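You operate a simulated robot arm through the tools that you are given. There is no shell and no other tool. Be economical: measure what you need, move in short steps, check, and stop when the job is done.

You are at the controls of a simulated robot arm. One attempt, no reset.

## Task
Put things in order on the top of the window table. At the end: the green bottle from the top of the window table stands where the small lamp stood; the clear stem from the top of the window table is on the brown little bowl; the small lamp from the top of the window table stands where the brown pad stood; the brown pad is on the tinted glass plate; whatever was shut is shut again. Leave all else as you found it, and nothing knocked over.
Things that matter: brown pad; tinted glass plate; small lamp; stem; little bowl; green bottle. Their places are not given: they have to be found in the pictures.

It is judged by the outcome, as a careful person would: the job done as asked, and still so three seconds after it is handed in. It fails if anything else is knocked over, pushed out of place, dropped, spilled or broken.

## Robot
A 6-joint arm with a two-finger parallel gripper, fixed in place. Base frame: the origin is at the foot of the arm, x ahead of it, y to its left, z up; the work surface is at about z = 740. Units: mm, rad, N and s.
With the tool pointing down near the work surface it reaches from about 260 to 680 mm from the base axis. Its first joint turns from -1.152 to 1.152 rad. Payload 2.9 kg.
The TCP is the grasp point between the finger pads, 30 mm short of the fingertips. In the tool frame z runs along the fingers and y along their closing line. Largest opening 110 mm; finger width 20, thickness 10; the body of the gripper, 48 by 112 mm, starts 55 mm behind the TCP.
Orientation is told as [roll, pitch, yaw] about the base's x, y, z axes, in that order, counted from this pose: with the fingers straight down and closing along the base's y, the tool's x points along the base's -x, its y along +y and its z along -z.

## Interface
- The arm moves only by the tool send_rows. Its argument "rows" is one flat list of numbers, 7 for each row, row after row: the finger opening in mm, from 0 to 110, then the shift along the tool's x, y, z in units of 150 mm (1.0 is 150 mm), then the turn, a rotation vector about the tool's x, y, z in units of 45 degrees (1.0 is 45 degrees). In form: [claw, dx, dy, dz, wx, wy, wz, claw, dx, dy, dz, wx, wy, wz, ...]. A call has 1 to 12 rows; each row is the pose to reach, as a shift and turn from the pose commanded when the call began, along the tool's axes at that moment. A call with a number of a shift or a turn outside -1 to 1 is refused whole. A row lasts 0.2 s, in which the tool goes at most 50 mm and 0.15 rad; a call with a longer step from one row to the next is refused whole, and so is a gripper value outside its range. Where a pose cannot be reached the arm comes as near as it can. A force on the tool above 40 N (or 10 N above the force at the start of the call, whichever is more), or a blocked arm, ends the call early, and 0.2 s more pass. Each finger travels about 108 mm/s and halts on what it meets, pressing with about 22 N; the grip force reading is that of the motor and also rises with nothing between the fingers. The clock runs only during rows and for 0.2 s after the last one: add rows that repeat a pose to give the fingers time. It gives the time, the measured TCP pose, the force on the tool (base axes), the opening and the grip force at its end, in the units of the frame above (readings bear some noise).
- Cameras (640 x 400 px; columns grow to the right, rows downward): "scene" is fixed at [77.6, 436.8, 1375.6]; the picture's right is [-0.74, -0.67, 0.00], its down [-0.44, 0.49, -0.76] and it looks along [0.50, -0.56, -0.66] (base axes); focal length 316 px, centre (320, 200). "wrist" rides on the gripper at [-36, 0, -57] in the tool frame; the picture's right is [0.00, -1.00, 0.00], its down [0.97, 0.00, -0.24] and it looks along [0.24, 0.00, 0.97] (tool axes); focal length 218 px, centre (320, 200).
- grab_frame(camera): a new picture of that camera. No time passes.
- pixel_to_xyz(camera, pixels): there is no depth. For up to 12 entries [column, row, z] of the newest picture of that camera ("zoom" is the newest enlarged one), the place [x, y] in the base frame at which the ray of that pixel passes the height z, good to about 2 mm. No time passes.
- zoom(camera, box): a new picture of the part [left, top, right, bottom] of that camera's present view, enlarged. No time passes.
- job_done(): hands the job in; it is judged then, once.

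Keep the steps short. Do not move on a guess: measure, check each grasp and each placing, and mend mistakes. In all there are 80 turns and 34 pictures (those below and enlarged ones count). Leave the gripper open and the arm clear of the work at the hand-in unless told otherwise, and finish with a single line.

The tools are called as name(argument=value, ...) on one line, values as JSON. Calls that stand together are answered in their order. send_rows: Moves the arm, as the interface text tells. Its arguments: {"type":"object","properties":{"rows":{"type":"array"}},"required":["rows"]} The other tools are called the same way: grab_frame (camera) takes a picture; pixel_to_xyz (camera, pixels) gives the place at which the rays of pixels pass given heights; zoom (camera, box) takes an enlarged picture of a part of a camera's view; job_done () hands the job in.

At the start:

```text
t: 0.0
ee_pos: [364.4, -120.1, 1020.8]
tool_rot: [0.0, 0.0, 0.0]
wrist_force: [0.4, 1.0, -0.3]
finger_gap: 110.0
finger_force: 0.1
```

scene: 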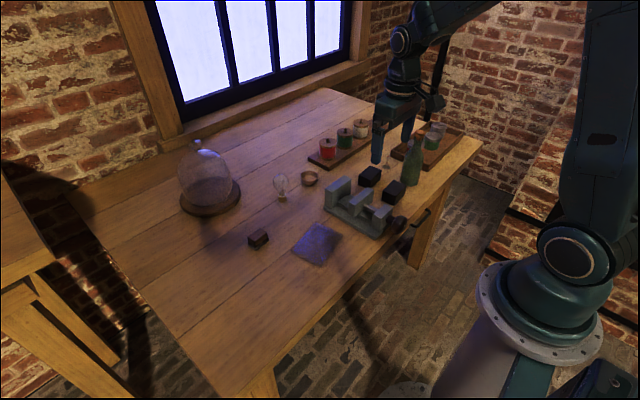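
wrist: 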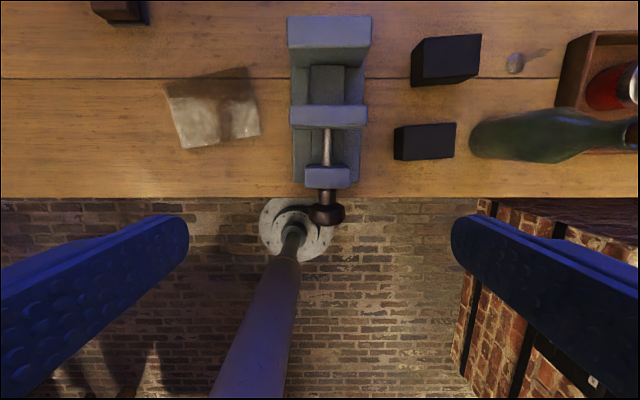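

I see a table with a glass dome, a bulb-like lamp, a bowl, a brown block, a glassy plate, a vise, black blocks, a green bottle and jar racks. I'll enlarge the two halves to identify each one.

zoom(camera="scene", box=[170, 130, 350, 270])

zoom(camera="scene", box=[300, 100, 480, 240])

```text
2.86 times, centred on (260, 200) of scene
```

zoom: 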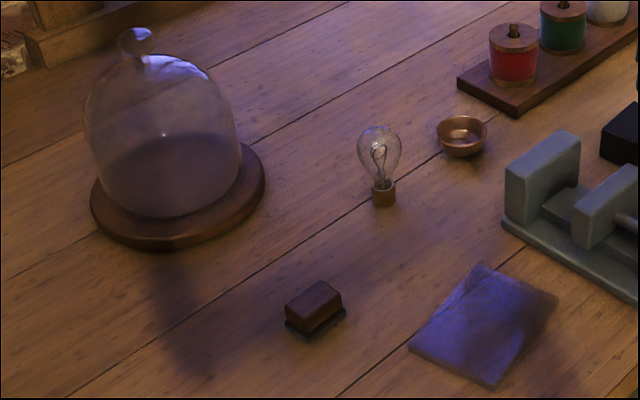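

```text
2.86 times, centred on (390, 170) of scene
```

zoom: 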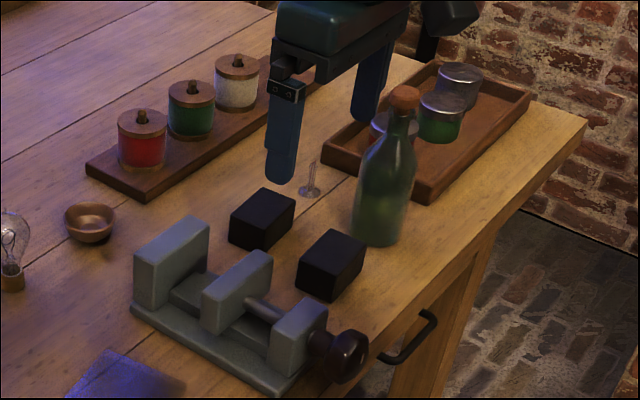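

Lamp is at scene ~(282,201), pad ~(258,239), plate ~(317,243), bowl ~(310,182), stem ~(387,175), bottle ~(411,180). Next I get rough base-frame positions.

pixel_to_xyz(camera="scene", pixels=[[282.3, 200.5, 740], [258, 240, 745], [318, 244, 742], [309, 184, 742], [387, 177, 742], [410.5, 182, 742], [413.5, 126, 742], [209, 195, 740], [264, 236, 740], [258, 247, 740]])

pixel_to_xyz(camera="wrist", pixels=[[163, 84, 740], [246, 68, 740], [262, 136, 740], [184, 149, 740], [516, 63, 745], [480, 130, 740], [120, 10, 760], [148, 22, 740]])

```text
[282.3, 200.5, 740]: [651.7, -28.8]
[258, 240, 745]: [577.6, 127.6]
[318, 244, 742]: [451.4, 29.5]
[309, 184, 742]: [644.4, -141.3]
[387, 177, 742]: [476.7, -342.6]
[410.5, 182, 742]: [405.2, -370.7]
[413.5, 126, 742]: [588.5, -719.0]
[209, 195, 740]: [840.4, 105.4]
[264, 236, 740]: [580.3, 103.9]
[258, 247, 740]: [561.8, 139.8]
```

```text
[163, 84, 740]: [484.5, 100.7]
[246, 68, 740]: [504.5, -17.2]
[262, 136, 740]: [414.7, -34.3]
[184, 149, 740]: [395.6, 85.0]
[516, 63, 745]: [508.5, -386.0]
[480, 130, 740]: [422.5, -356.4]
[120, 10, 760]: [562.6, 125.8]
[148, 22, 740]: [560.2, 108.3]
```

The plate agrees in both views, centred near (451,31). My scene row for the stem was wrong, so I'll remeasure it later. Now I move at a safe height to about (499,30) to look down on pad, lamp, plate and bowl.

send_rows(rows=[110, -0.18, 0.2, 0, 0, 0, 0, 110, -0.36, 0.4, 0, 0, 0, 0, 110, -0.54, 0.6, 0, 0, 0, 0, 110, -0.72, 0.8, 0, 0, 0, 0, 110, -0.9, 1.0, 0, 0, 0, 0, 110, -0.9, 1.0, 0, 0, 0, 0])

grab_frame(camera="wrist")

```text
t: 1.4
ee_pos: [498.4, 30.3, 1020.8]
tool_rot: [0.0, 0.0, -0.001]
wrist_force: [1.0, 0.2, 0.8]
finger_gap: 110.0
finger_force: 0.1
```

```text
29 pictures are left
```

wrist: 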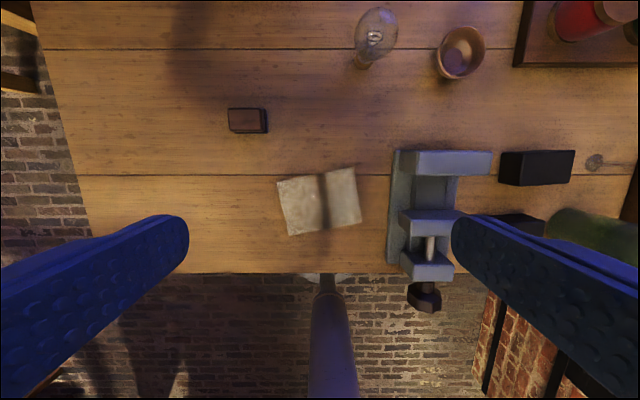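

The pad is at (228–268,107–133), nearly aligned with the base axes. The plate corners are at (277,183), (352,168), (362,222) and (289,235). I'll enlarge both the pad and the lamp area for accuracy.

zoom(camera="wrist", box=[210, 90, 370, 240])

pixel_to_xyz(camera="wrist", pixels=[[277, 183, 742], [352, 168, 742], [362, 222, 742], [289, 235, 742], [597, 162, 742], [362, 64, 745], [461, 74, 742], [440, 52, 765], [486, 46, 765], [460, 27, 765]])

```text
2.67 times, centred on (290, 165) of wrist
```

zoom: 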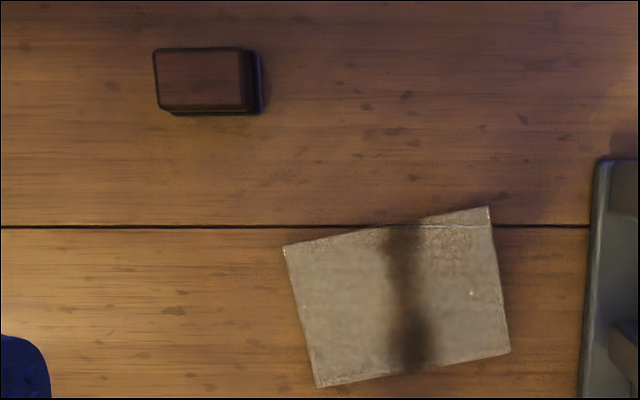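

```text
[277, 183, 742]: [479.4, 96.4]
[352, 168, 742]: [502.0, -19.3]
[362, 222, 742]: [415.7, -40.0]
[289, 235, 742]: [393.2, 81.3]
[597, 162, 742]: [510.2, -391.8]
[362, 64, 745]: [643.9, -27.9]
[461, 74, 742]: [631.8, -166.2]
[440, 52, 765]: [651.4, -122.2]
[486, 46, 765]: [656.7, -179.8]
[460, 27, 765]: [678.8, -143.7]
```

Plate centre is (448,30), about 118 by 90 mm and turned about 11°. Now the pad's top and base corners, and the bowl.

pixel_to_xyz(camera="zoom", pixels=[[153, 48, 765], [251, 49, 765], [254, 110, 765], [160, 111, 765], [262, 53, 740], [262, 113, 740], [172, 114, 740], [153, 48, 770], [254, 110, 770], [153, 48, 760], [254, 110, 760]])

zoom(camera="wrist", box=[340, 0, 500, 100])

```text
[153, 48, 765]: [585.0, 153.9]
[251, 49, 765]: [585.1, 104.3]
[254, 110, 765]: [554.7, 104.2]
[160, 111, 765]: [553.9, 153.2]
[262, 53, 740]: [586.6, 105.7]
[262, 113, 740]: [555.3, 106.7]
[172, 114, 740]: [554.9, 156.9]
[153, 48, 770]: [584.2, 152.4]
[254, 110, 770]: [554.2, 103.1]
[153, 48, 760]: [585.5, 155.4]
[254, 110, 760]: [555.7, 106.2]
```

```text
4.00 times, centred on (420, 50) of wrist
```

zoom: 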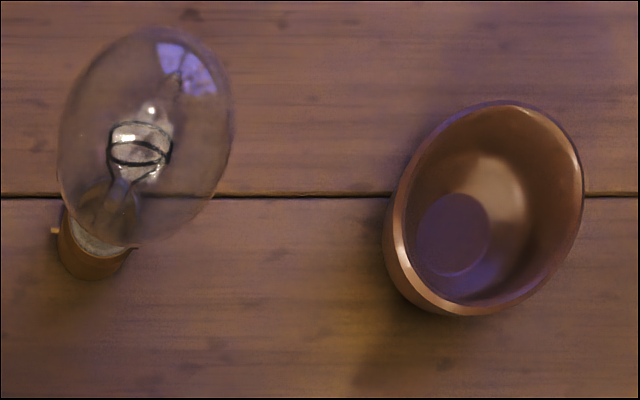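

The pad is centred at (570.5,130), 50 mm along y and 31 mm along x, with its top at about 762. I'll go over it and come down to z≈871, then look again.

send_rows(rows=[110, -0.12, 0.166, -0.0, 0, 0, 0, 110, -0.24, 0.332, 0.1, 0, 0, 0, 110, -0.36, 0.5, 0.3, 0, 0, 0, 110, -0.481, 0.665, 0.5, 0, 0, 0, 110, -0.481, 0.665, 0.75, 0, 0, 0, 110, -0.481, 0.665, 1.0, 0, 0, 0, 110, -0.481, 0.665, 1.0, 0, 0, 0])

grab_frame(camera="wrist")

```text
t: 3.0
ee_pos: [570.8, 128.8, 869.2]
tool_rot: [0.002, 0.0, 0.001]
wrist_force: [0.3, -0.4, 0.2]
finger_gap: 110.1
finger_force: 0.2
```

```text
26 pictures are left
```

wrist: 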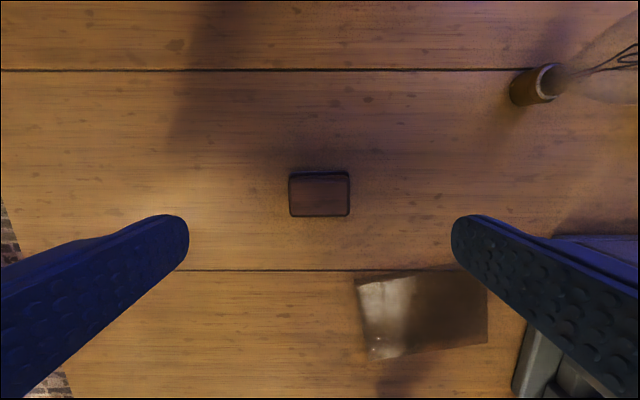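

The pad is centred between the fingers, at columns 289–350. I'll check its x position and the lamp foot.

pixel_to_xyz(camera="wrist", pixels=[[290, 175, 762], [349, 175, 762], [349, 215, 762], [290, 215, 762], [319, 171, 742], [516, 104, 741], [546, 103, 741], [528, 106, 741]])

```text
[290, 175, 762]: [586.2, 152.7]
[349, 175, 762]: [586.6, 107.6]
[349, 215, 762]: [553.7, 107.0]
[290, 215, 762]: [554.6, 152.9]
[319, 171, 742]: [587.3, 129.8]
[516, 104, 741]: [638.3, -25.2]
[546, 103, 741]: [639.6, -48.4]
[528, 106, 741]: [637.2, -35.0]
```

Pad centre is (570.3,130). I'll descend to z≈774 with fingertips just above the table, then close.

send_rows(rows=[110, 0, 0, 0.25, 0, 0, 0, 110, 0, 0, 0.48, 0, 0, 0, 110, 0, 0, 0.635, 0, 0, 0, 110, 0, 0, 0.635, 0, 0, 0, 60, 0, 0, 0.635, 0, 0, 0, 30, 0, 0, 0.635, 0, 0, 0, 30, 0, 0, 0.635, 0, 0, 0, 30, 0, 0, 0.635, 0, 0, 0])

```text
t: 4.8
ee_pos: [572.1, 129.8, 776.3]
tool_rot: [0.0, 0.0, 0.0]
wrist_force: [0.1, -0.1, 0.4]
finger_gap: 48.9
finger_force: 22.2
```

The pad is gripped at 48.9 mm. I lift it 60 mm and carry it over the plate centre (448,30).

send_rows(rows=[30, 0, 0, -0.2, 0, 0, 0, 30, 0, 0, -0.4, 0, 0, 0, 30, 0.2, -0.166, -0.4, 0, 0, 0, 30, 0.41, -0.333, -0.4, 0, 0, 0, 30, 0.62, -0.5, -0.4, 0, 0, 0, 30, 0.82, -0.667, -0.4, 0, 0, 0, 30, 0.82, -0.667, -0.4, 0, 0, 0])

grab_frame(camera="wrist")

```text
t: 6.4
ee_pos: [445.1, 30.4, 836.0]
tool_rot: [0.0, 0.001, 0.001]
wrist_force: [-1.0, -1.2, -0.4]
finger_gap: 48.7
finger_force: 22.2
```

```text
25 pictures are left
```

wrist: 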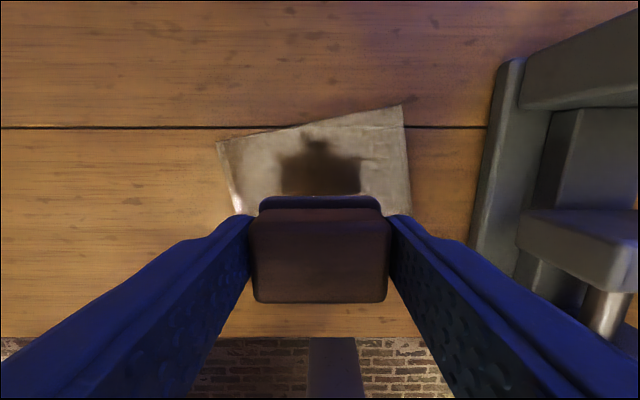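

The pad hangs level over the plate. I lower it to about 8 mm above the table-level grip height and then go down in small steps watching the force.

send_rows(rows=[30, 0, 0, 0.15, 0, 0, 0, 30, 0, 0, 0.28, 0, 0, 0, 30, 0, 0, 0.347, 0, 0, 0, 30, 0, 0, 0.347, 0, 0, 0])

zoom(camera="scene", box=[270, 200, 380, 280])

```text
t: 7.4
ee_pos: [447.3, 26.8, 784.8]
tool_rot: [-0.002, -0.001, -0.001]
wrist_force: [-6.4, -3.1, 25.6]
finger_gap: 49.0
finger_force: 21.7
```

```text
5.00 times, centred on (325, 240) of scene
```

zoom: 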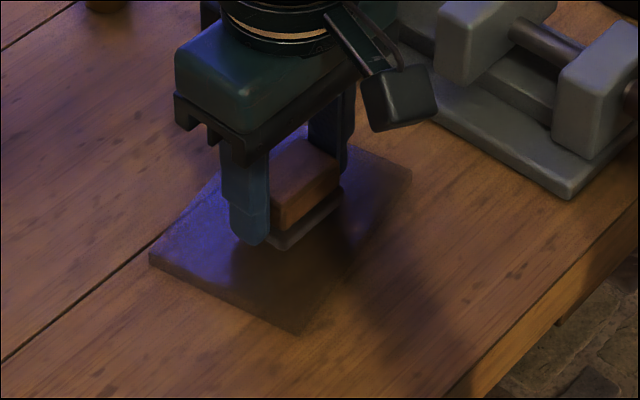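

Force is 25.6 N upward, so the pad is already resting on the plate, which is about 8 mm thick. I relieve the press by about 1 mm, open, and rise straight up.

send_rows(rows=[30, 0, 0, -0.006, 0, 0, 0, 60, 0, 0, -0.006, 0, 0, 0, 80, 0, 0, -0.006, 0, 0, 0, 80, 0, 0, -0.1, 0, 0, 0, 80, 0, 0, -0.35, 0, 0, 0, 80, 0, 0, -0.65, 0, 0, 0, 80, 0, 0, -0.95, 0, 0, 0, 80, 0, 0, -0.95, 0, 0, 0])

grab_frame(camera="wrist")

```text
t: 9.2
ee_pos: [447.1, 30.7, 925.9]
tool_rot: [0.0, -0.001, 0.0]
wrist_force: [0.1, -0.2, 0.9]
finger_gap: 80.0
finger_force: 0.0
```

```text
23 pictures are left
```

wrist: 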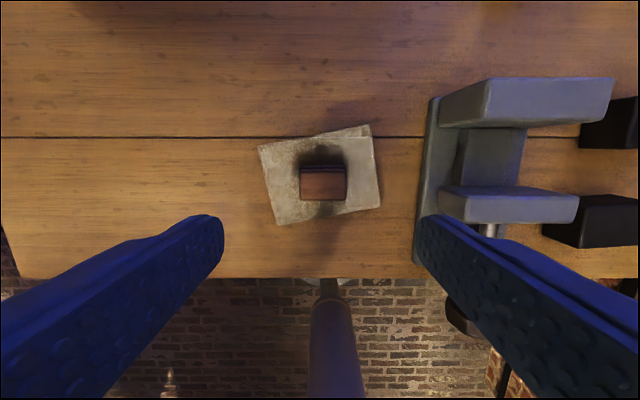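

The pad rests on the plate. I check the plate has not shifted.

pixel_to_xyz(camera="wrist", pixels=[[258, 147, 748], [370, 125, 748], [381, 207, 748], [277, 225, 748], [299, 167, 768], [347, 199, 768]])

```text
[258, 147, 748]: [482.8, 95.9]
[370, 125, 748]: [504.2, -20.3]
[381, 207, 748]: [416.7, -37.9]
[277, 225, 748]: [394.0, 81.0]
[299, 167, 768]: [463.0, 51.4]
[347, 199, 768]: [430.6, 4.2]
```

The plate is unmoved. Next I go high toward the lamp at TCP ≈(590,-30,926) for a look straight down.

send_rows(rows=[110, -0.19, -0.08, 0, 0, 0, 0, 110, -0.38, -0.16, 0, 0, 0, 0, 110, -0.57, -0.24, 0, 0, 0, 0, 110, -0.76, -0.32, 0, 0, 0, 0, 110, -0.95, -0.4, 0, 0, 0, 0, 110, -0.95, -0.4, 0, 0, 0, 0])

grab_frame(camera="wrist")

zoom(camera="scene", box=[250, 150, 330, 210])

```text
t: 10.6
ee_pos: [589.4, -28.9, 925.2]
tool_rot: [0.0, -0.001, -0.001]
wrist_force: [0.7, -0.6, -0.4]
finger_gap: 110.0
finger_force: 0.1
```

```text
22 pictures are left
```

wrist: 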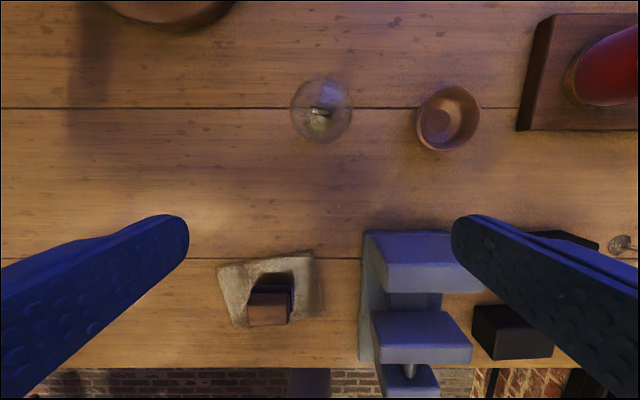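

```text
6.67 times, centred on (290, 180) of scene
```

zoom: 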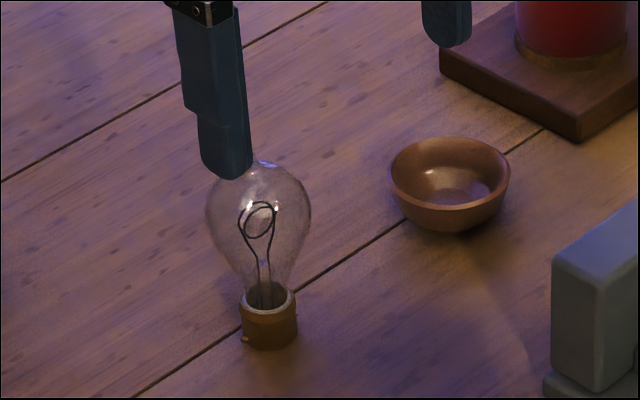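

The bulb is at wrist (321,109), and in the enlarged scene its foot centre is (269,338) and the bulb centre (258,212). I'm computing its axis and height.

pixel_to_xyz(camera="zoom", pixels=[[269, 337, 740], [258, 212, 785], [258, 212, 795], [258, 212, 805], [205, 210, 790], [311, 210, 790], [256, 160, 815], [256, 160, 825]])

pixel_to_xyz(camera="wrist", pixels=[[290, 110, 790], [352, 110, 790], [321, 78, 790], [321, 142, 790], [417, 118, 765], [479, 118, 765], [449, 86, 765], [447, 151, 765], [436, 121, 742]])

```text
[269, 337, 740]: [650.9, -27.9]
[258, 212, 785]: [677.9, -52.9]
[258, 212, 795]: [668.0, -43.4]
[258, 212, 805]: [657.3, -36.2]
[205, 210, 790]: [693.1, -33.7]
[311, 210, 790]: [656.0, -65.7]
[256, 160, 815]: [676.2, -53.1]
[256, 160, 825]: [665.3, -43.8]
```

```text
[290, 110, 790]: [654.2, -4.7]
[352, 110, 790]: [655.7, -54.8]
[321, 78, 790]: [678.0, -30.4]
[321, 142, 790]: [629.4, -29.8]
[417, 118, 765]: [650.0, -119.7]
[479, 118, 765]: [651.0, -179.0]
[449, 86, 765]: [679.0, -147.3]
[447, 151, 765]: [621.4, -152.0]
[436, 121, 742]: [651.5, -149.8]
```

The lamp's axis is (652,-30), its bulb is about 46 mm wide with its equator near z≈808 and its top near 833. I come in from above, lower to z≈802 with the fingers open, and close slowly.

send_rows(rows=[110, -0.21, 0, 0, 0, 0, 0, 110, -0.413, 0, 0, 0, 0, 0, 110, -0.413, 0, 0.2, 0, 0, 0, 110, -0.413, 0, 0.4, 0, 0, 0, 110, -0.413, 0, 0.6, 0, 0, 0, 110, -0.413, 0, 0.75, 0, 0, 0, 110, -0.413, 0, 0.825, 0, 0, 0, 110, -0.413, 0, 0.825, 0, 0, 0])

grab_frame(camera="wrist")

```text
t: 12.4
ee_pos: [652.0, -31.9, 801.2]
tool_rot: [0.0, -0.001, 0.0]
wrist_force: [0.2, 0.4, -1.1]
finger_gap: 110.0
finger_force: 0.0
```

```text
20 pictures are left
```

wrist: 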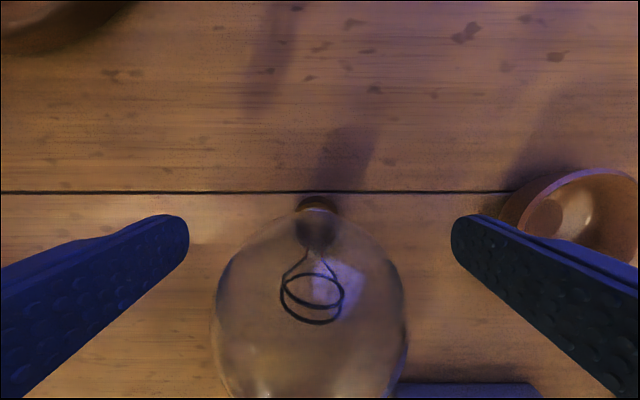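

The bulb lies about 2 mm left of the finger middle (columns 213–408). I shift +1.5 mm in y and close gradually.

send_rows(rows=[110, 0, 0.01, 0, 0, 0, 0, 80, 0, 0.01, 0, 0, 0, 0, 60, 0, 0.01, 0, 0, 0, 0, 52, 0, 0.01, 0, 0, 0, 0, 46, 0, 0.01, 0, 0, 0, 0, 42, 0, 0.01, 0, 0, 0, 0, 40, 0, 0.01, 0, 0, 0, 0, 40, 0, 0.01, 0, 0, 0, 0])

```text
t: 14.2
ee_pos: [652.2, -29.5, 801.2]
tool_rot: [-0.001, -0.001, -0.001]
wrist_force: [0.7, 0.1, 0.0]
finger_gap: 44.7
finger_force: 21.7
```

The bulb is held at 44.7 mm. I lift 50 mm and move toward the pad's old place (570.3,130).

send_rows(rows=[40, 0, 0, -0.1, 0, 0, 0, 40, 0, 0, -0.25, 0, 0, 0, 40, 0, 0, -0.35, 0, 0, 0, 40, 0.12, 0.2, -0.35, 0, 0, 0, 40, 0.24, 0.4, -0.35, 0, 0, 0, 40, 0.36, 0.6, -0.35, 0, 0, 0, 40, 0.45, 0.8, -0.35, 0, 0, 0, 40, 0.53, 0.98, -0.35, 0, 0, 0, 40, 0.53, 0.98, -0.35, 0, 0, 0])

grab_frame(camera="scene")

```text
t: 16.2
ee_pos: [577.9, 117.6, 854.6]
tool_rot: [0.002, -0.001, 0.0]
wrist_force: [0.5, -0.7, -0.5]
finger_gap: 44.7
finger_force: 22.5
```

```text
19 pictures are left
```

scene: 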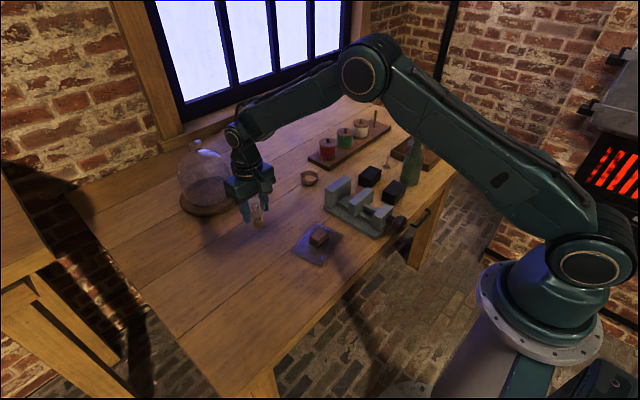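

The lamp hangs upright. I move over (570.3,130) and lower to about 3 mm above the table.

send_rows(rows=[40, 0.015, 0.077, 0, 0, 0, 0, 40, 0.015, 0.077, 0.15, 0, 0, 0, 40, 0.015, 0.077, 0.28, 0, 0, 0, 40, 0.015, 0.077, 0.33, 0, 0, 0, 40, 0.015, 0.077, 0.33, 0, 0, 0])

```text
t: 17.4
ee_pos: [570.6, 128.7, 805.2]
tool_rot: [0.002, -0.001, 0.0]
wrist_force: [0.4, -0.6, 0.0]
finger_gap: 44.3
finger_force: 22.0
```

Position reads (570.6,128.7,805.2), no contact yet. I lower in roughly 1 mm steps, watching the force.

send_rows(rows=[40, 0, 0, 0.007, 0, 0, 0, 40, 0, 0, 0.013, 0, 0, 0, 40, 0, 0, 0.017, 0, 0, 0, 40, 0, 0, 0.017, 0, 0, 0])

```text
t: 18.4
ee_pos: [572.0, 128.8, 803.0]
tool_rot: [0.001, 0.0, 0.0]
wrist_force: [0.1, 0.7, -0.8]
finger_gap: 44.3
finger_force: 22.0
```

It is about 0.5 mm above its old seat height. One more small step.

send_rows(rows=[40, 0, 0, 0.004, 0, 0, 0, 40, 0, 0, 0.006, 0, 0, 0, 40, 0, 0, 0.006, 0, 0, 0])

```text
t: 19.2
ee_pos: [571.0, 129.8, 803.0]
tool_rot: [0.002, -0.001, -0.001]
wrist_force: [-2.4, -1.3, 9.3]
finger_gap: 44.4
finger_force: 21.4
```

Contact at 9 N, so the cap is on the table. I open the fingers slowly and rise straight up.

send_rows(rows=[46, 0, 0, 0, 0, 0, 0, 56, 0, 0, 0, 0, 0, 0, 80, 0, 0, 0, 0, 0, 0, 100, 0, 0, 0, 0, 0, 0, 100, 0, 0, -0.2, 0, 0, 0, 100, 0, 0, -0.45, 0, 0, 0, 100, 0, 0, -0.7, 0, 0, 0, 100, 0.15, 0, -0.9, 0, 0, 0, 100, 0.3, 0, -1.0, 0, 0, 0, 100, 0.3, 0, -1.0, 0, 0, 0])

grab_frame(camera="wrist")

```text
t: 21.4
ee_pos: [527.5, 127.4, 951.3]
tool_rot: [0.002, 0.001, 0.002]
wrist_force: [-0.4, 0.2, -0.8]
finger_gap: 100.1
finger_force: 0.2
```

```text
18 pictures are left
```

wrist: 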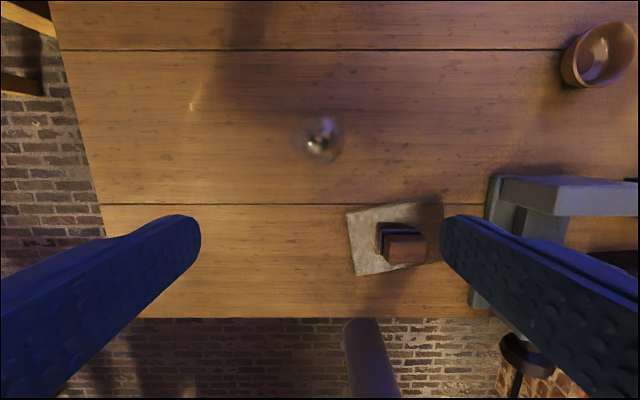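

The lamp stands upright at the pad's old place. Now the bottle: enlarged scene view.

zoom(camera="scene", box=[350, 115, 450, 195])

```text
5.00 times, centred on (400, 155) of scene
```

zoom: 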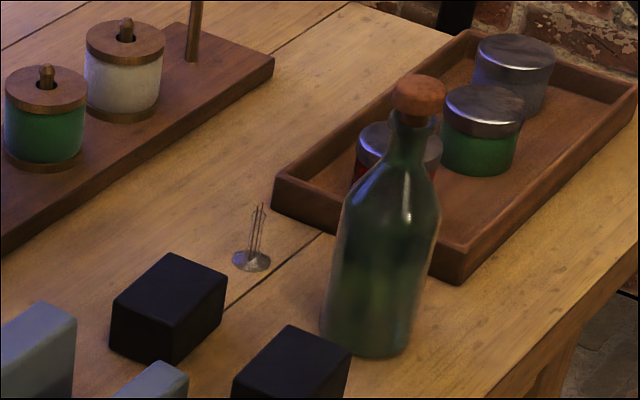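

I compute the bottle axis, and the cork and neck heights, from the enlarged view.

pixel_to_xyz(camera="zoom", pixels=[[367, 334, 740], [420, 85, 890], [420, 85, 910], [420, 85, 930], [411, 130, 880], [411, 130, 900], [404, 165, 860], [404, 165, 880], [251, 262, 741], [257, 210, 770], [385, 210, 840]])

```text
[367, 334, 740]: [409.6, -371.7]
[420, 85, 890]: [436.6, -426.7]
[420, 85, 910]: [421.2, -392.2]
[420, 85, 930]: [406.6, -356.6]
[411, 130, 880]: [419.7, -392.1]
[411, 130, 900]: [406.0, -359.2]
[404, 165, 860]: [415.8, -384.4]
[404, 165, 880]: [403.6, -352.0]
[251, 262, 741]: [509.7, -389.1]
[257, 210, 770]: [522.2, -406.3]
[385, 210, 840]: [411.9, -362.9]
```

Bottle: axis (409.6,-372), about 52 mm wide to z≈835, cork top ≈920. A straight-down grip would land on the cork, so I'll tilt the tool outward about 65° and grip the body at z≈815. First I move at height and yaw by -0.737 rad to face the bottle radially.

send_rows(rows=[100, 0.075, -0.158, 0, 0, 0, 0.156, 100, 0.15, -0.316, 0, 0, 0, 0.312, 100, 0.225, -0.475, 0, 0, 0, 0.469, 100, 0.3, -0.633, 0, 0, 0, 0.625, 100, 0.375, -0.79, 0, 0, 0, 0.782, 100, 0.45, -0.95, 0, 0, 0, 0.938, 100, 0.45, -0.95, 0, 0, 0, 0.938])

```text
t: 23.0
ee_pos: [457.5, -15.3, 948.3]
tool_rot: [0.0, -0.001, -0.738]
wrist_force: [0.6, 0.2, 0.4]
finger_gap: 99.9
finger_force: 0.1
```

Yaw is -0.738 as planned. I continue at height toward (321,-292).

send_rows(rows=[100, -0.07, -0.25, 0, 0, 0, 0, 100, -0.14, -0.5, 0, 0, 0, 0, 100, -0.21, -0.75, 0, 0, 0, 0, 100, -0.288, -0.997, 0, 0, 0, 0, 100, -0.288, -0.997, 0, 0, 0, 0])

send_rows(rows=[100, -0.058, -0.2, 0, 0, -0.145, 0, 100, -0.116, -0.4, 0, 0, -0.29, 0, 100, -0.174, -0.6, 0, 0, -0.435, 0, 100, -0.232, -0.8, 0, 0, -0.58, 0, 100, -0.288, -0.997, 0, 0, -0.722, 0, 100, -0.288, -0.997, 0, 0, -0.722, 0])

grab_frame(camera="wrist")

```text
t: 24.2
ee_pos: [387.4, -152.0, 953.8]
tool_rot: [0.002, 0.001, -0.737]
wrist_force: [0.1, 0.8, -0.1]
finger_gap: 100.1
finger_force: 0.1
```

```text
t: 25.6
ee_pos: [321.7, -290.3, 951.7]
tool_rot: [0.0, -0.568, -0.737]
wrist_force: [0.2, 0.1, 0.3]
finger_gap: 100.2
finger_force: 0.0
```

```text
16 pictures are left
```

wrist: 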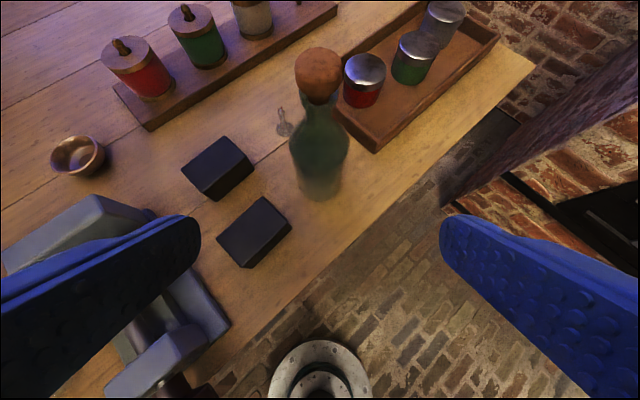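

The bottle is dead ahead at column 319. Before lowering I measure the black boxes and the bottle's base edges.

pixel_to_xyz(camera="wrist", pixels=[[217, 236, 772], [260, 197, 772], [291, 228, 772], [246, 267, 740], [291, 233, 740], [316, 200, 740], [253, 165, 740], [281, 132, 742], [200, 330, 800]])

send_rows(rows=[100, 0, 0, 0, 0, -0.145, 0, 100, 0, 0, 0, 0, -0.29, 0, 100, 0, 0, 0, 0, -0.435, 0, 100, 0, 0, 0, 0, -0.58, 0, 100, 0, 0, 0, 0, -0.722, 0, 100, 0, 0, 0, 0, -0.722, 0])

```text
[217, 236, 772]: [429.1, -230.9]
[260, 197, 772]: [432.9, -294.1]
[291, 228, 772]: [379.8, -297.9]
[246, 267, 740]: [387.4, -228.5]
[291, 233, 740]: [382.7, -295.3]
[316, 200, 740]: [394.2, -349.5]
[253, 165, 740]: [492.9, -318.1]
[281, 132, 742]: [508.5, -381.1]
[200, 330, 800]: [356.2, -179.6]
```

```text
t: 27.0
ee_pos: [323.2, -293.8, 950.5]
tool_rot: [0.002, -1.133, -0.736]
wrist_force: [-0.6, -0.5, -0.5]
finger_gap: 100.0
finger_force: 0.1
out of reach, approached as far as the arm can: row 5
```

Boxes top at ≈772, so there is clearance for a grip at z≈815. I descend 136 mm straight down in tool axes at this stand-off.

send_rows(rows=[100, 0.205, 0, 0.096, 0, 0, 0, 100, 0.411, 0, 0.192, 0, 0, 0, 100, 0.617, 0, 0.287, 0, 0, 0, 100, 0.822, 0, 0.383, 0, 0, 0, 100, 0.822, 0, 0.383, 0, 0, 0])

grab_frame(camera="wrist")

```text
t: 28.2
ee_pos: [321.3, -295.9, 817.5]
tool_rot: [0.002, -1.135, -0.738]
wrist_force: [0.1, 0.6, 0.1]
finger_gap: 100.0
finger_force: 0.0
out of reach, approached as far as the arm can: row 2
```

```text
15 pictures are left
```

wrist: 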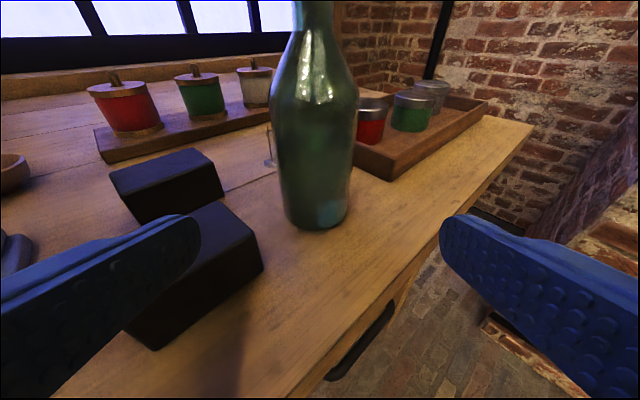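

The bottle is straight ahead (columns 272–358, middle 315) and the left finger clears the box. I advance 119 mm horizontally with a 3 mm lateral correction.

send_rows(rows=[100, -0.068, 0.005, 0.145, 0, 0, 0, 100, -0.135, 0.01, 0.29, 0, 0, 0, 100, -0.203, 0.015, 0.435, 0, 0, 0, 100, -0.27, 0.02, 0.58, 0, 0, 0, 100, -0.336, 0.02, 0.72, 0, 0, 0, 100, -0.336, 0.02, 0.72, 0, 0, 0])

grab_frame(camera="wrist")

zoom(camera="scene", box=[350, 115, 450, 195])

```text
t: 29.6
ee_pos: [411.9, -371.4, 814.7]
tool_rot: [0.003, -1.133, -0.738]
wrist_force: [-0.8, -0.9, -0.6]
finger_gap: 100.2
finger_force: 0.1
```

```text
14 pictures are left
```

wrist: 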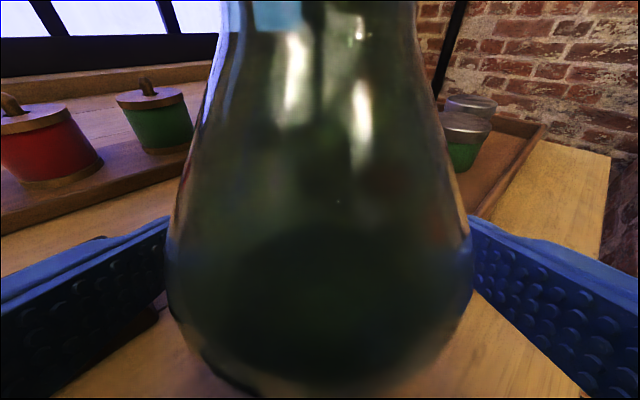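

```text
5.00 times, centred on (400, 155) of scene
```

zoom: 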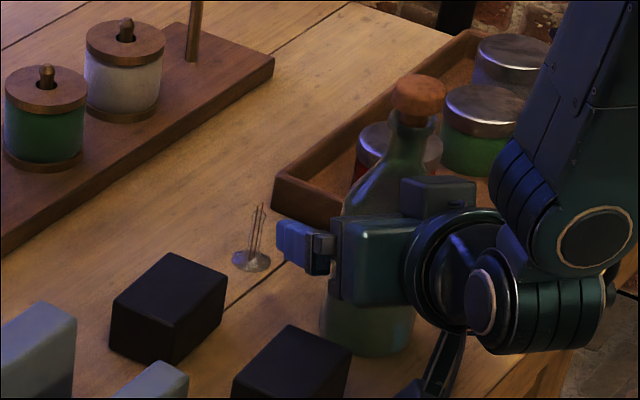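

Nicely straddled and centred, nothing touched. I close gradually.

send_rows(rows=[80, 0, 0, 0, 0, 0, 0, 66, 0, 0, 0, 0, 0, 0, 58, 0, 0, 0, 0, 0, 0, 50, 0, 0, 0, 0, 0, 0, 44, 0, 0, 0, 0, 0, 0, 40, 0, 0, 0, 0, 0, 0, 40, 0, 0, 0, 0, 0, 0])

```text
t: 31.2
ee_pos: [411.1, -370.7, 815.6]
tool_rot: [0.003, -1.134, -0.738]
wrist_force: [0.6, -0.3, -0.8]
finger_gap: 58.4
finger_force: 22.0
```

The bottle is held at 58.4 mm. I lift it straight up 110 mm.

send_rows(rows=[40, -0.08, 0, -0.037, 0, 0, 0, 40, -0.2, 0, -0.093, 0, 0, 0, 40, -0.35, 0, -0.163, 0, 0, 0, 40, -0.5, 0, -0.233, 0, 0, 0, 40, -0.664, 0, -0.31, 0, 0, 0, 40, -0.664, 0, -0.31, 0, 0, 0])

```text
t: 32.6
ee_pos: [412.0, -369.6, 924.1]
tool_rot: [0.003, -1.133, -0.739]
wrist_force: [-0.5, 0.1, -2.0]
finger_gap: 58.7
finger_force: 22.0
```

The bottle is lifted (base near z≈849). I carry it toward (652,-30) in three legs, turning the yaw by +0.69 rad about vertical in the second.

send_rows(rows=[40, 0.01, 0.184, -0.021, 0, 0, 0, 40, 0.02, 0.368, -0.042, 0, 0, 0, 40, 0.03, 0.553, -0.063, 0, 0, 0, 40, 0.039, 0.737, -0.084, 0, 0, 0, 40, 0.049, 0.921, -0.105, 0, 0, 0, 40, 0.049, 0.921, -0.105, 0, 0, 0])

send_rows(rows=[40, 0.008, 0.154, -0.0175, -0.133, 0, -0.062, 40, 0.016, 0.307, -0.035, -0.265, 0, -0.124, 40, 0.0245, 0.461, -0.0525, -0.398, 0, -0.186, 40, 0.033, 0.614, -0.07, -0.531, 0, -0.247, 40, 0.041, 0.768, -0.0875, -0.663, 0, -0.309, 40, 0.049, 0.921, -0.105, -0.796, 0, -0.371, 40, 0.049, 0.921, -0.105, -0.796, 0, -0.371])

grab_frame(camera="scene")

```text
t: 34.0
ee_pos: [492.9, -253.6, 924.4]
tool_rot: [0.002, -1.135, -0.74]
wrist_force: [0.8, 0.3, -3.4]
finger_gap: 58.5
finger_force: 21.5
```

```text
t: 35.6
ee_pos: [573.2, -138.5, 924.2]
tool_rot: [0.003, -1.133, -0.048]
wrist_force: [0.2, -0.3, -3.6]
finger_gap: 58.3
finger_force: 22.0
```

```text
12 pictures are left
```

scene: 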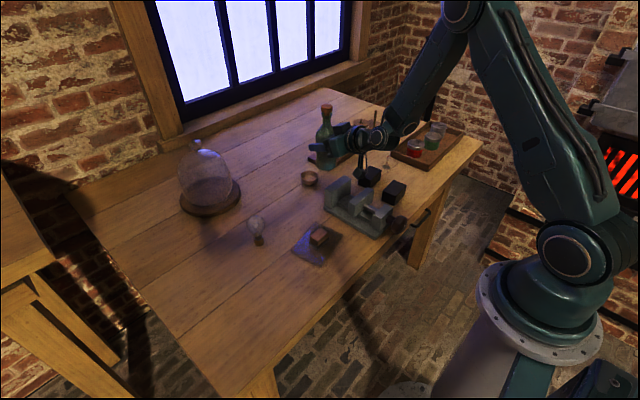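

Final leg to above (652,-30).

send_rows(rows=[40, -0.042, 0.152, 0.09, 0, 0, 0, 40, -0.084, 0.304, 0.18, 0, 0, 0, 40, -0.126, 0.457, 0.27, 0, 0, 0, 40, -0.168, 0.609, 0.36, 0, 0, 0, 40, -0.21, 0.761, 0.449, 0, 0, 0, 40, -0.21, 0.761, 0.449, 0, 0, 0, 40, -0.21, 0.761, 0.449, 0, 0, 0])

```text
t: 37.2
ee_pos: [651.1, -32.1, 923.0]
tool_rot: [0.003, -1.134, -0.05]
wrist_force: [-0.9, -1.0, -3.3]
finger_gap: 58.1
finger_force: 21.6
```

Over the spot. I lower 104 mm to about 4 mm above the table.

send_rows(rows=[40, 0.18, 0, 0.084, 0, 0, 0, 40, 0.36, 0, 0.168, 0, 0, 0, 40, 0.5, 0, 0.233, 0, 0, 0, 40, 0.59, 0, 0.275, 0, 0, 0, 40, 0.628, 0, 0.293, 0, 0, 0, 40, 0.628, 0, 0.293, 0, 0, 0])

zoom(camera="scene", box=[230, 130, 350, 220])

```text
t: 38.6
ee_pos: [649.3, -34.4, 823.1]
tool_rot: [0.001, -1.134, -0.049]
wrist_force: [0.3, -0.3, -3.0]
finger_gap: 58.3
finger_force: 21.8
```

```text
4.44 times, centred on (290, 175) of scene
```

zoom: 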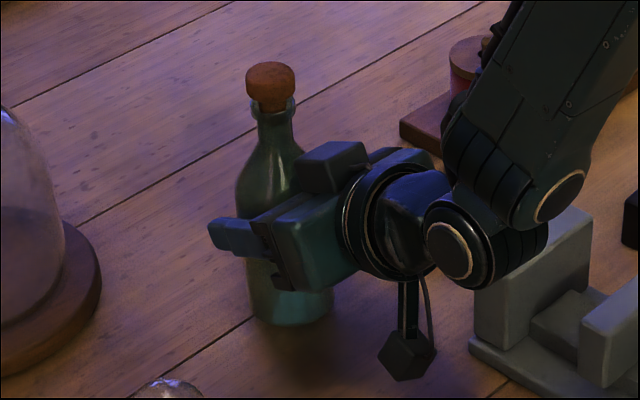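

Upright. I correct y by +2.5 mm and lower 5 mm gently.

send_rows(rows=[40, 0, 0.017, 0, 0, 0, 0, 40, 0.01, 0.017, 0.0047, 0, 0, 0, 40, 0.02, 0.017, 0.0094, 0, 0, 0, 40, 0.03, 0.017, 0.0141, 0, 0, 0, 40, 0.03, 0.017, 0.0141, 0, 0, 0])

```text
t: 39.8
ee_pos: [650.5, -30.0, 816.8]
tool_rot: [0.001, -1.133, -0.051]
wrist_force: [0.7, 0.7, -3.2]
finger_gap: 58.1
finger_force: 21.7
```

No contact yet (still carrying the weight). 1.5 mm further.

send_rows(rows=[40, 0.005, 0, 0.0023, 0, 0, 0, 40, 0.009, 0, 0.0042, 0, 0, 0, 40, 0.009, 0, 0.0042, 0, 0, 0])

```text
t: 40.6
ee_pos: [651.0, -29.9, 815.6]
tool_rot: [0.001, -1.136, -0.049]
wrist_force: [-0.6, -1.6, -0.1]
finger_gap: 58.4
finger_force: 21.7
```

The weight has come off, so it has touched down. I open slowly and back straight out 80 mm, then rise.

send_rows(rows=[56, 0.002, 0, 0.001, 0, 0, 0, 64, 0.002, 0, 0.001, 0, 0, 0, 74, 0.002, 0, 0.001, 0, 0, 0, 86, 0.002, 0, 0.001, 0, 0, 0, 86, 0.002, 0, 0.001, 0, 0, 0, 86, 0.06, 0, -0.12, 0, 0, 0, 86, 0.14, 0, -0.3, 0, 0, 0, 86, 0.225, 0, -0.483, 0, 0, 0, 86, 0.225, 0, -0.483, 0, 0, 0])

grab_frame(camera="wrist")

```text
t: 42.6
ee_pos: [572.2, -27.0, 815.3]
tool_rot: [0.0, -1.134, -0.048]
wrist_force: [0.4, -0.5, 0.1]
finger_gap: 85.9
finger_force: 0.2
```

```text
10 pictures are left
```

wrist: 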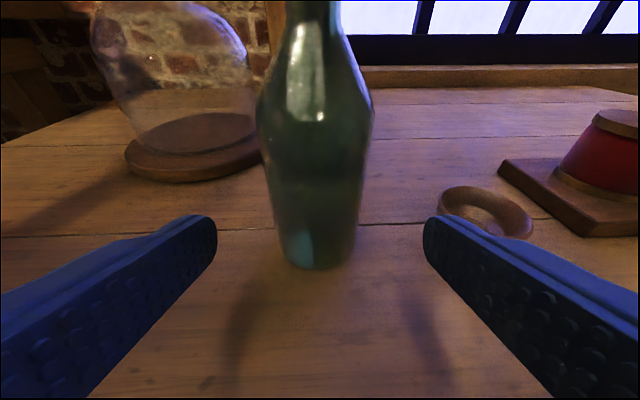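

The bottle stands upright where the lamp was. Next I rise and back off while turning the tool back to vertical.

send_rows(rows=[86, -0.122, 0, -0.116, 0, 0.145, 0, 86, -0.245, 0, -0.232, 0, 0.29, 0, 86, -0.367, 0, -0.348, 0, 0.435, 0, 86, -0.49, 0, -0.464, 0, 0.58, 0, 86, -0.612, 0, -0.58, 0, 0.722, 0, 86, -0.612, 0, -0.58, 0, 0.722, 0])

send_rows(rows=[70, 0, 0, 0, 0, 0.145, 0, 70, 0, 0, 0, 0, 0.29, 0, 70, 0, 0, 0, 0, 0.435, 0, 70, 0, 0, 0, 0, 0.58, 0, 70, 0, 0, 0, 0, 0.722, 0, 70, 0, 0, 0, 0, 0.722, 0])

```text
t: 44.0
ee_pos: [531.4, -22.8, 934.3]
tool_rot: [0.002, -0.565, -0.049]
wrist_force: [-1.0, -0.4, 0.1]
finger_gap: 85.9
finger_force: 0.0
```

```text
t: 45.4
ee_pos: [530.8, -23.3, 935.5]
tool_rot: [0.001, 0.001, -0.047]
wrist_force: [-0.6, 0.7, 0.5]
finger_gap: 70.1
finger_force: 0.1
```

Tool is vertical at z 935. I travel over to a look-down position near (475,-385), straightening the yaw.

send_rows(rows=[50, 0.03, -0.27, 0, 0, 0, -0.02, 50, 0.06, -0.54, 0, 0, 0, -0.04, 50, 0.086, -0.81, 0, 0, 0, -0.061, 50, 0.086, -0.81, 0, 0, 0, -0.061])

send_rows(rows=[50, 0.04, -0.27, 0, 0, 0, 0, 50, 0.08, -0.54, 0, 0, 0, 0, 50, 0.125, -0.81, 0, 0, 0, 0, 50, 0.125, -0.81, 0, 0, 0, 0])

send_rows(rows=[50, 0.04, -0.26, 0, 0, 0, 0, 50, 0.08, -0.54, 0, 0, 0, 0, 50, 0.125, -0.81, 0, 0, 0, 0, 50, 0.125, -0.81, 0, 0, 0, 0])

grab_frame(camera="wrist")

```text
t: 46.4
ee_pos: [511.8, -146.1, 934.2]
tool_rot: [0.001, 0.001, 0.003]
wrist_force: [0.0, -0.2, 0.4]
finger_gap: 50.3
finger_force: 0.1
```

```text
t: 47.4
ee_pos: [495.2, -265.8, 933.2]
tool_rot: [0.001, 0.001, 0.001]
wrist_force: [0.4, 0.0, 0.2]
finger_gap: 50.0
finger_force: 0.0
```

```text
t: 48.4
ee_pos: [478.0, -389.0, 935.3]
tool_rot: [0.001, 0.0, 0.0]
wrist_force: [-0.6, 0.4, 0.7]
finger_gap: 50.1
finger_force: 0.0
```

```text
9 pictures are left
```

wrist: 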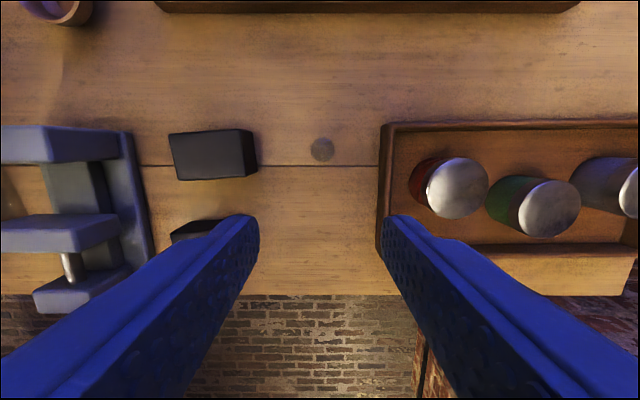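

The stem is at wrist (322,150) with ≈60 mm free on each side. I enlarge and measure it.

zoom(camera="wrist", box=[290, 130, 354, 170])

pixel_to_xyz(camera="wrist", pixels=[[310, 150, 741], [334, 150, 741], [322, 138, 741], [322, 161, 741], [257, 150, 770], [379, 150, 765], [379, 240, 765]])

```text
10.00 times, centred on (322, 150) of wrist
```

zoom: 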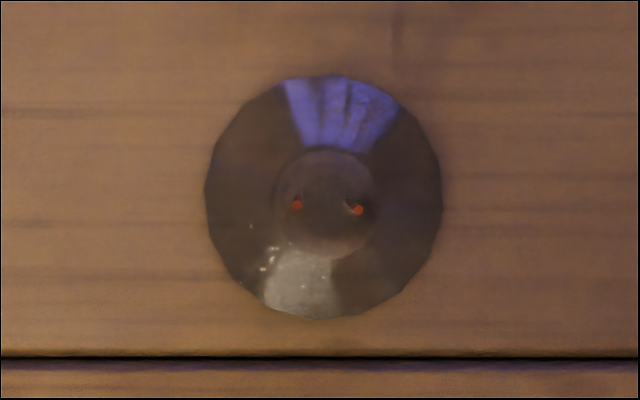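

```text
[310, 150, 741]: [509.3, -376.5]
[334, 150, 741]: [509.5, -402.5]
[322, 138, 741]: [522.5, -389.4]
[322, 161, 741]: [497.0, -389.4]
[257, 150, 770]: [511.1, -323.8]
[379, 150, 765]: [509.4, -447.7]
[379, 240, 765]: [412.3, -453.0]
```

The stem is centred at (509.6,-389.4); flare ≈26 mm, tube ≈11 mm. I check its profile from the scene camera.

zoom(camera="scene", box=[371, 147, 403, 177])

```text
13.33 times, centred on (387, 162) of scene
```

zoom: 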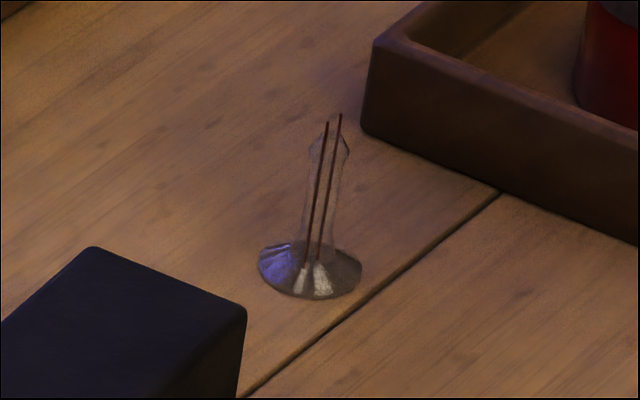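

Tube with a wider head at z≈783, wires to ≈795. I come down over it to TCP z≈790 (tips 760, well above the flare).

send_rows(rows=[50, -0.21, -0.015, 0, 0, 0, 0, 50, -0.21, -0.015, 0.25, 0, 0, 0, 50, -0.21, -0.015, 0.5, 0, 0, 0, 50, -0.21, -0.015, 0.75, 0, 0, 0, 50, -0.21, -0.015, 0.9, 0, 0, 0, 50, -0.21, -0.015, 0.963, 0, 0, 0, 50, -0.21, -0.015, 0.963, 0, 0, 0])

grab_frame(camera="wrist")

```text
t: 50.0
ee_pos: [507.2, -388.7, 787.5]
tool_rot: [0.003, 0.002, 0.001]
wrist_force: [-0.1, 0.2, 0.4]
finger_gap: 49.8
finger_force: 0.1
```

```text
6 pictures are left
```

wrist: 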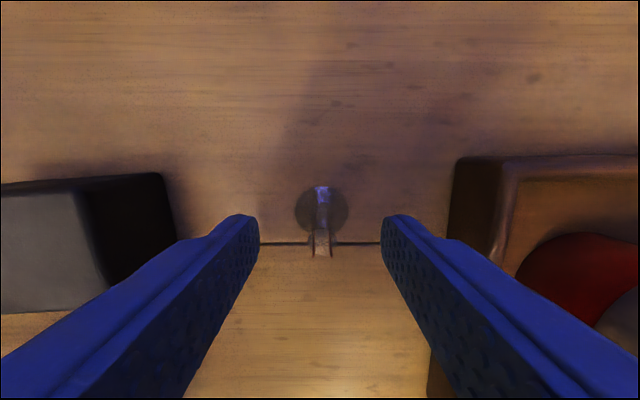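

The stem is centred between the fingers but about 4 mm forward of the pad middle. I shift 4 mm and close.

send_rows(rows=[50, -0.027, 0, 0, 0, 0, 0, 36, -0.027, 0, 0, 0, 0, 0, 24, -0.027, 0, 0, 0, 0, 0, 16, -0.027, 0, 0, 0, 0, 0, 10, -0.027, 0, 0, 0, 0, 0, 6, -0.027, 0, 0, 0, 0, 0, 5, -0.027, 0, 0, 0, 0, 0, 5, -0.027, 0, 0, 0, 0, 0])

```text
t: 51.8
ee_pos: [510.0, -388.3, 788.4]
tool_rot: [0.002, -0.001, -0.001]
wrist_force: [0.8, 0.5, -0.3]
finger_gap: 8.9
finger_force: 22.3
```

Held at 8.9 mm. I lift 100 mm straight up, then travel toward the bowl (650.5,-149.6).

send_rows(rows=[5, 0, 0, -0.1, 0, 0, 0, 5, 0, 0, -0.3, 0, 0, 0, 5, 0, 0, -0.5, 0, 0, 0, 5, 0, 0, -0.667, 0, 0, 0, 5, -0.11, 0.2, -0.667, 0, 0, 0, 5, -0.23, 0.4, -0.667, 0, 0, 0, 5, -0.35, 0.6, -0.667, 0, 0, 0, 5, -0.47, 0.8, -0.667, 0, 0, 0, 5, -0.47, 0.8, -0.667, 0, 0, 0])

send_rows(rows=[5, -0.12, 0.2, 0, 0, 0, 0, 5, -0.24, 0.4, 0, 0, 0, 0, 5, -0.36, 0.6, 0, 0, 0, 0, 5, -0.467, 0.793, 0, 0, 0, 0, 5, -0.467, 0.793, 0, 0, 0, 0, 5, -0.467, 0.793, 0, 0, 0, 0])

grab_frame(camera="wrist")

```text
t: 53.8
ee_pos: [584.1, -267.8, 890.9]
tool_rot: [0.003, 0.001, -0.001]
wrist_force: [1.0, 0.0, 0.2]
finger_gap: 9.3
finger_force: 22.4
```

```text
t: 55.2
ee_pos: [648.4, -149.6, 889.6]
tool_rot: [0.001, 0.0, 0.001]
wrist_force: [0.0, 0.6, -1.0]
finger_gap: 8.7
finger_force: 21.7
```

```text
5 pictures are left
```

wrist: 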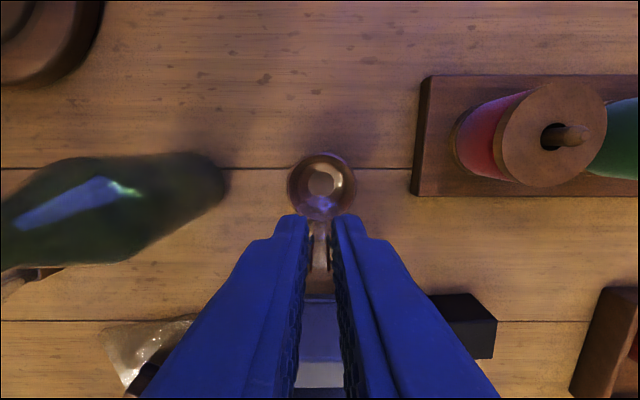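

The stem hangs between the fingers, with the bowl below at columns 287–356. I measure the bowl centre from here.

pixel_to_xyz(camera="wrist", pixels=[[287, 186, 765], [356, 186, 765], [321, 152, 765], [321, 219, 765], [323, 183, 744]])

```text
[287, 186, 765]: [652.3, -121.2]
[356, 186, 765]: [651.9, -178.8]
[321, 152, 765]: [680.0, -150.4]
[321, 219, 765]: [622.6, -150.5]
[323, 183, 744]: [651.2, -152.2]
```

Bowl centre (651.3,-150.3), so I'm aligned within ~2 mm. I lower to about z 801.

send_rows(rows=[5, -0.01, 0, 0.15, 0, 0, 0, 5, -0.01, 0, 0.32, 0, 0, 0, 5, -0.01, 0, 0.48, 0, 0, 0, 5, -0.01, 0, 0.55, 0, 0, 0, 5, -0.01, 0, 0.59, 0, 0, 0, 5, -0.01, 0, 0.59, 0, 0, 0])

grab_frame(camera="wrist")

```text
t: 56.6
ee_pos: [654.4, -150.8, 802.2]
tool_rot: [0.001, 0.002, 0.0]
wrist_force: [-0.1, -0.6, -0.7]
finger_gap: 8.7
finger_force: 21.7
```

```text
4 pictures are left
```

wrist: 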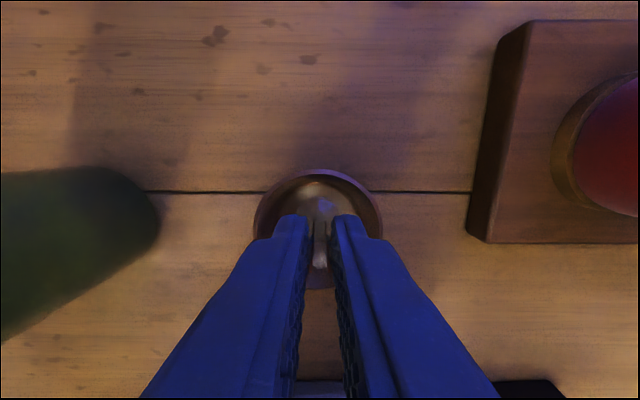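

The flare is inside the bowl mouth, centred laterally (bowl columns 254–382). I lower gently 5 mm.

send_rows(rows=[5, 0, 0, 0.01, 0, 0, 0, 5, 0, 0, 0.02, 0, 0, 0, 5, 0, 0, 0.033, 0, 0, 0, 5, 0, 0, 0.033, 0, 0, 0])

```text
t: 57.6
ee_pos: [653.2, -150.0, 799.5]
tool_rot: [0.003, 0.0, 0.001]
wrist_force: [-0.4, -0.2, -0.2]
finger_gap: 8.9
finger_force: 21.9
```

No force yet. 2.5 mm more.

send_rows(rows=[5, 0, 0, 0.007, 0, 0, 0, 5, 0, 0, 0.013, 0, 0, 0, 5, 0, 0, 0.017, 0, 0, 0, 5, 0, 0, 0.017, 0, 0, 0])

```text
t: 58.6
ee_pos: [653.5, -150.4, 795.9]
tool_rot: [0.001, -0.002, 0.0]
wrist_force: [-0.6, -1.2, 5.2]
finger_gap: 8.8
finger_force: 22.0
```

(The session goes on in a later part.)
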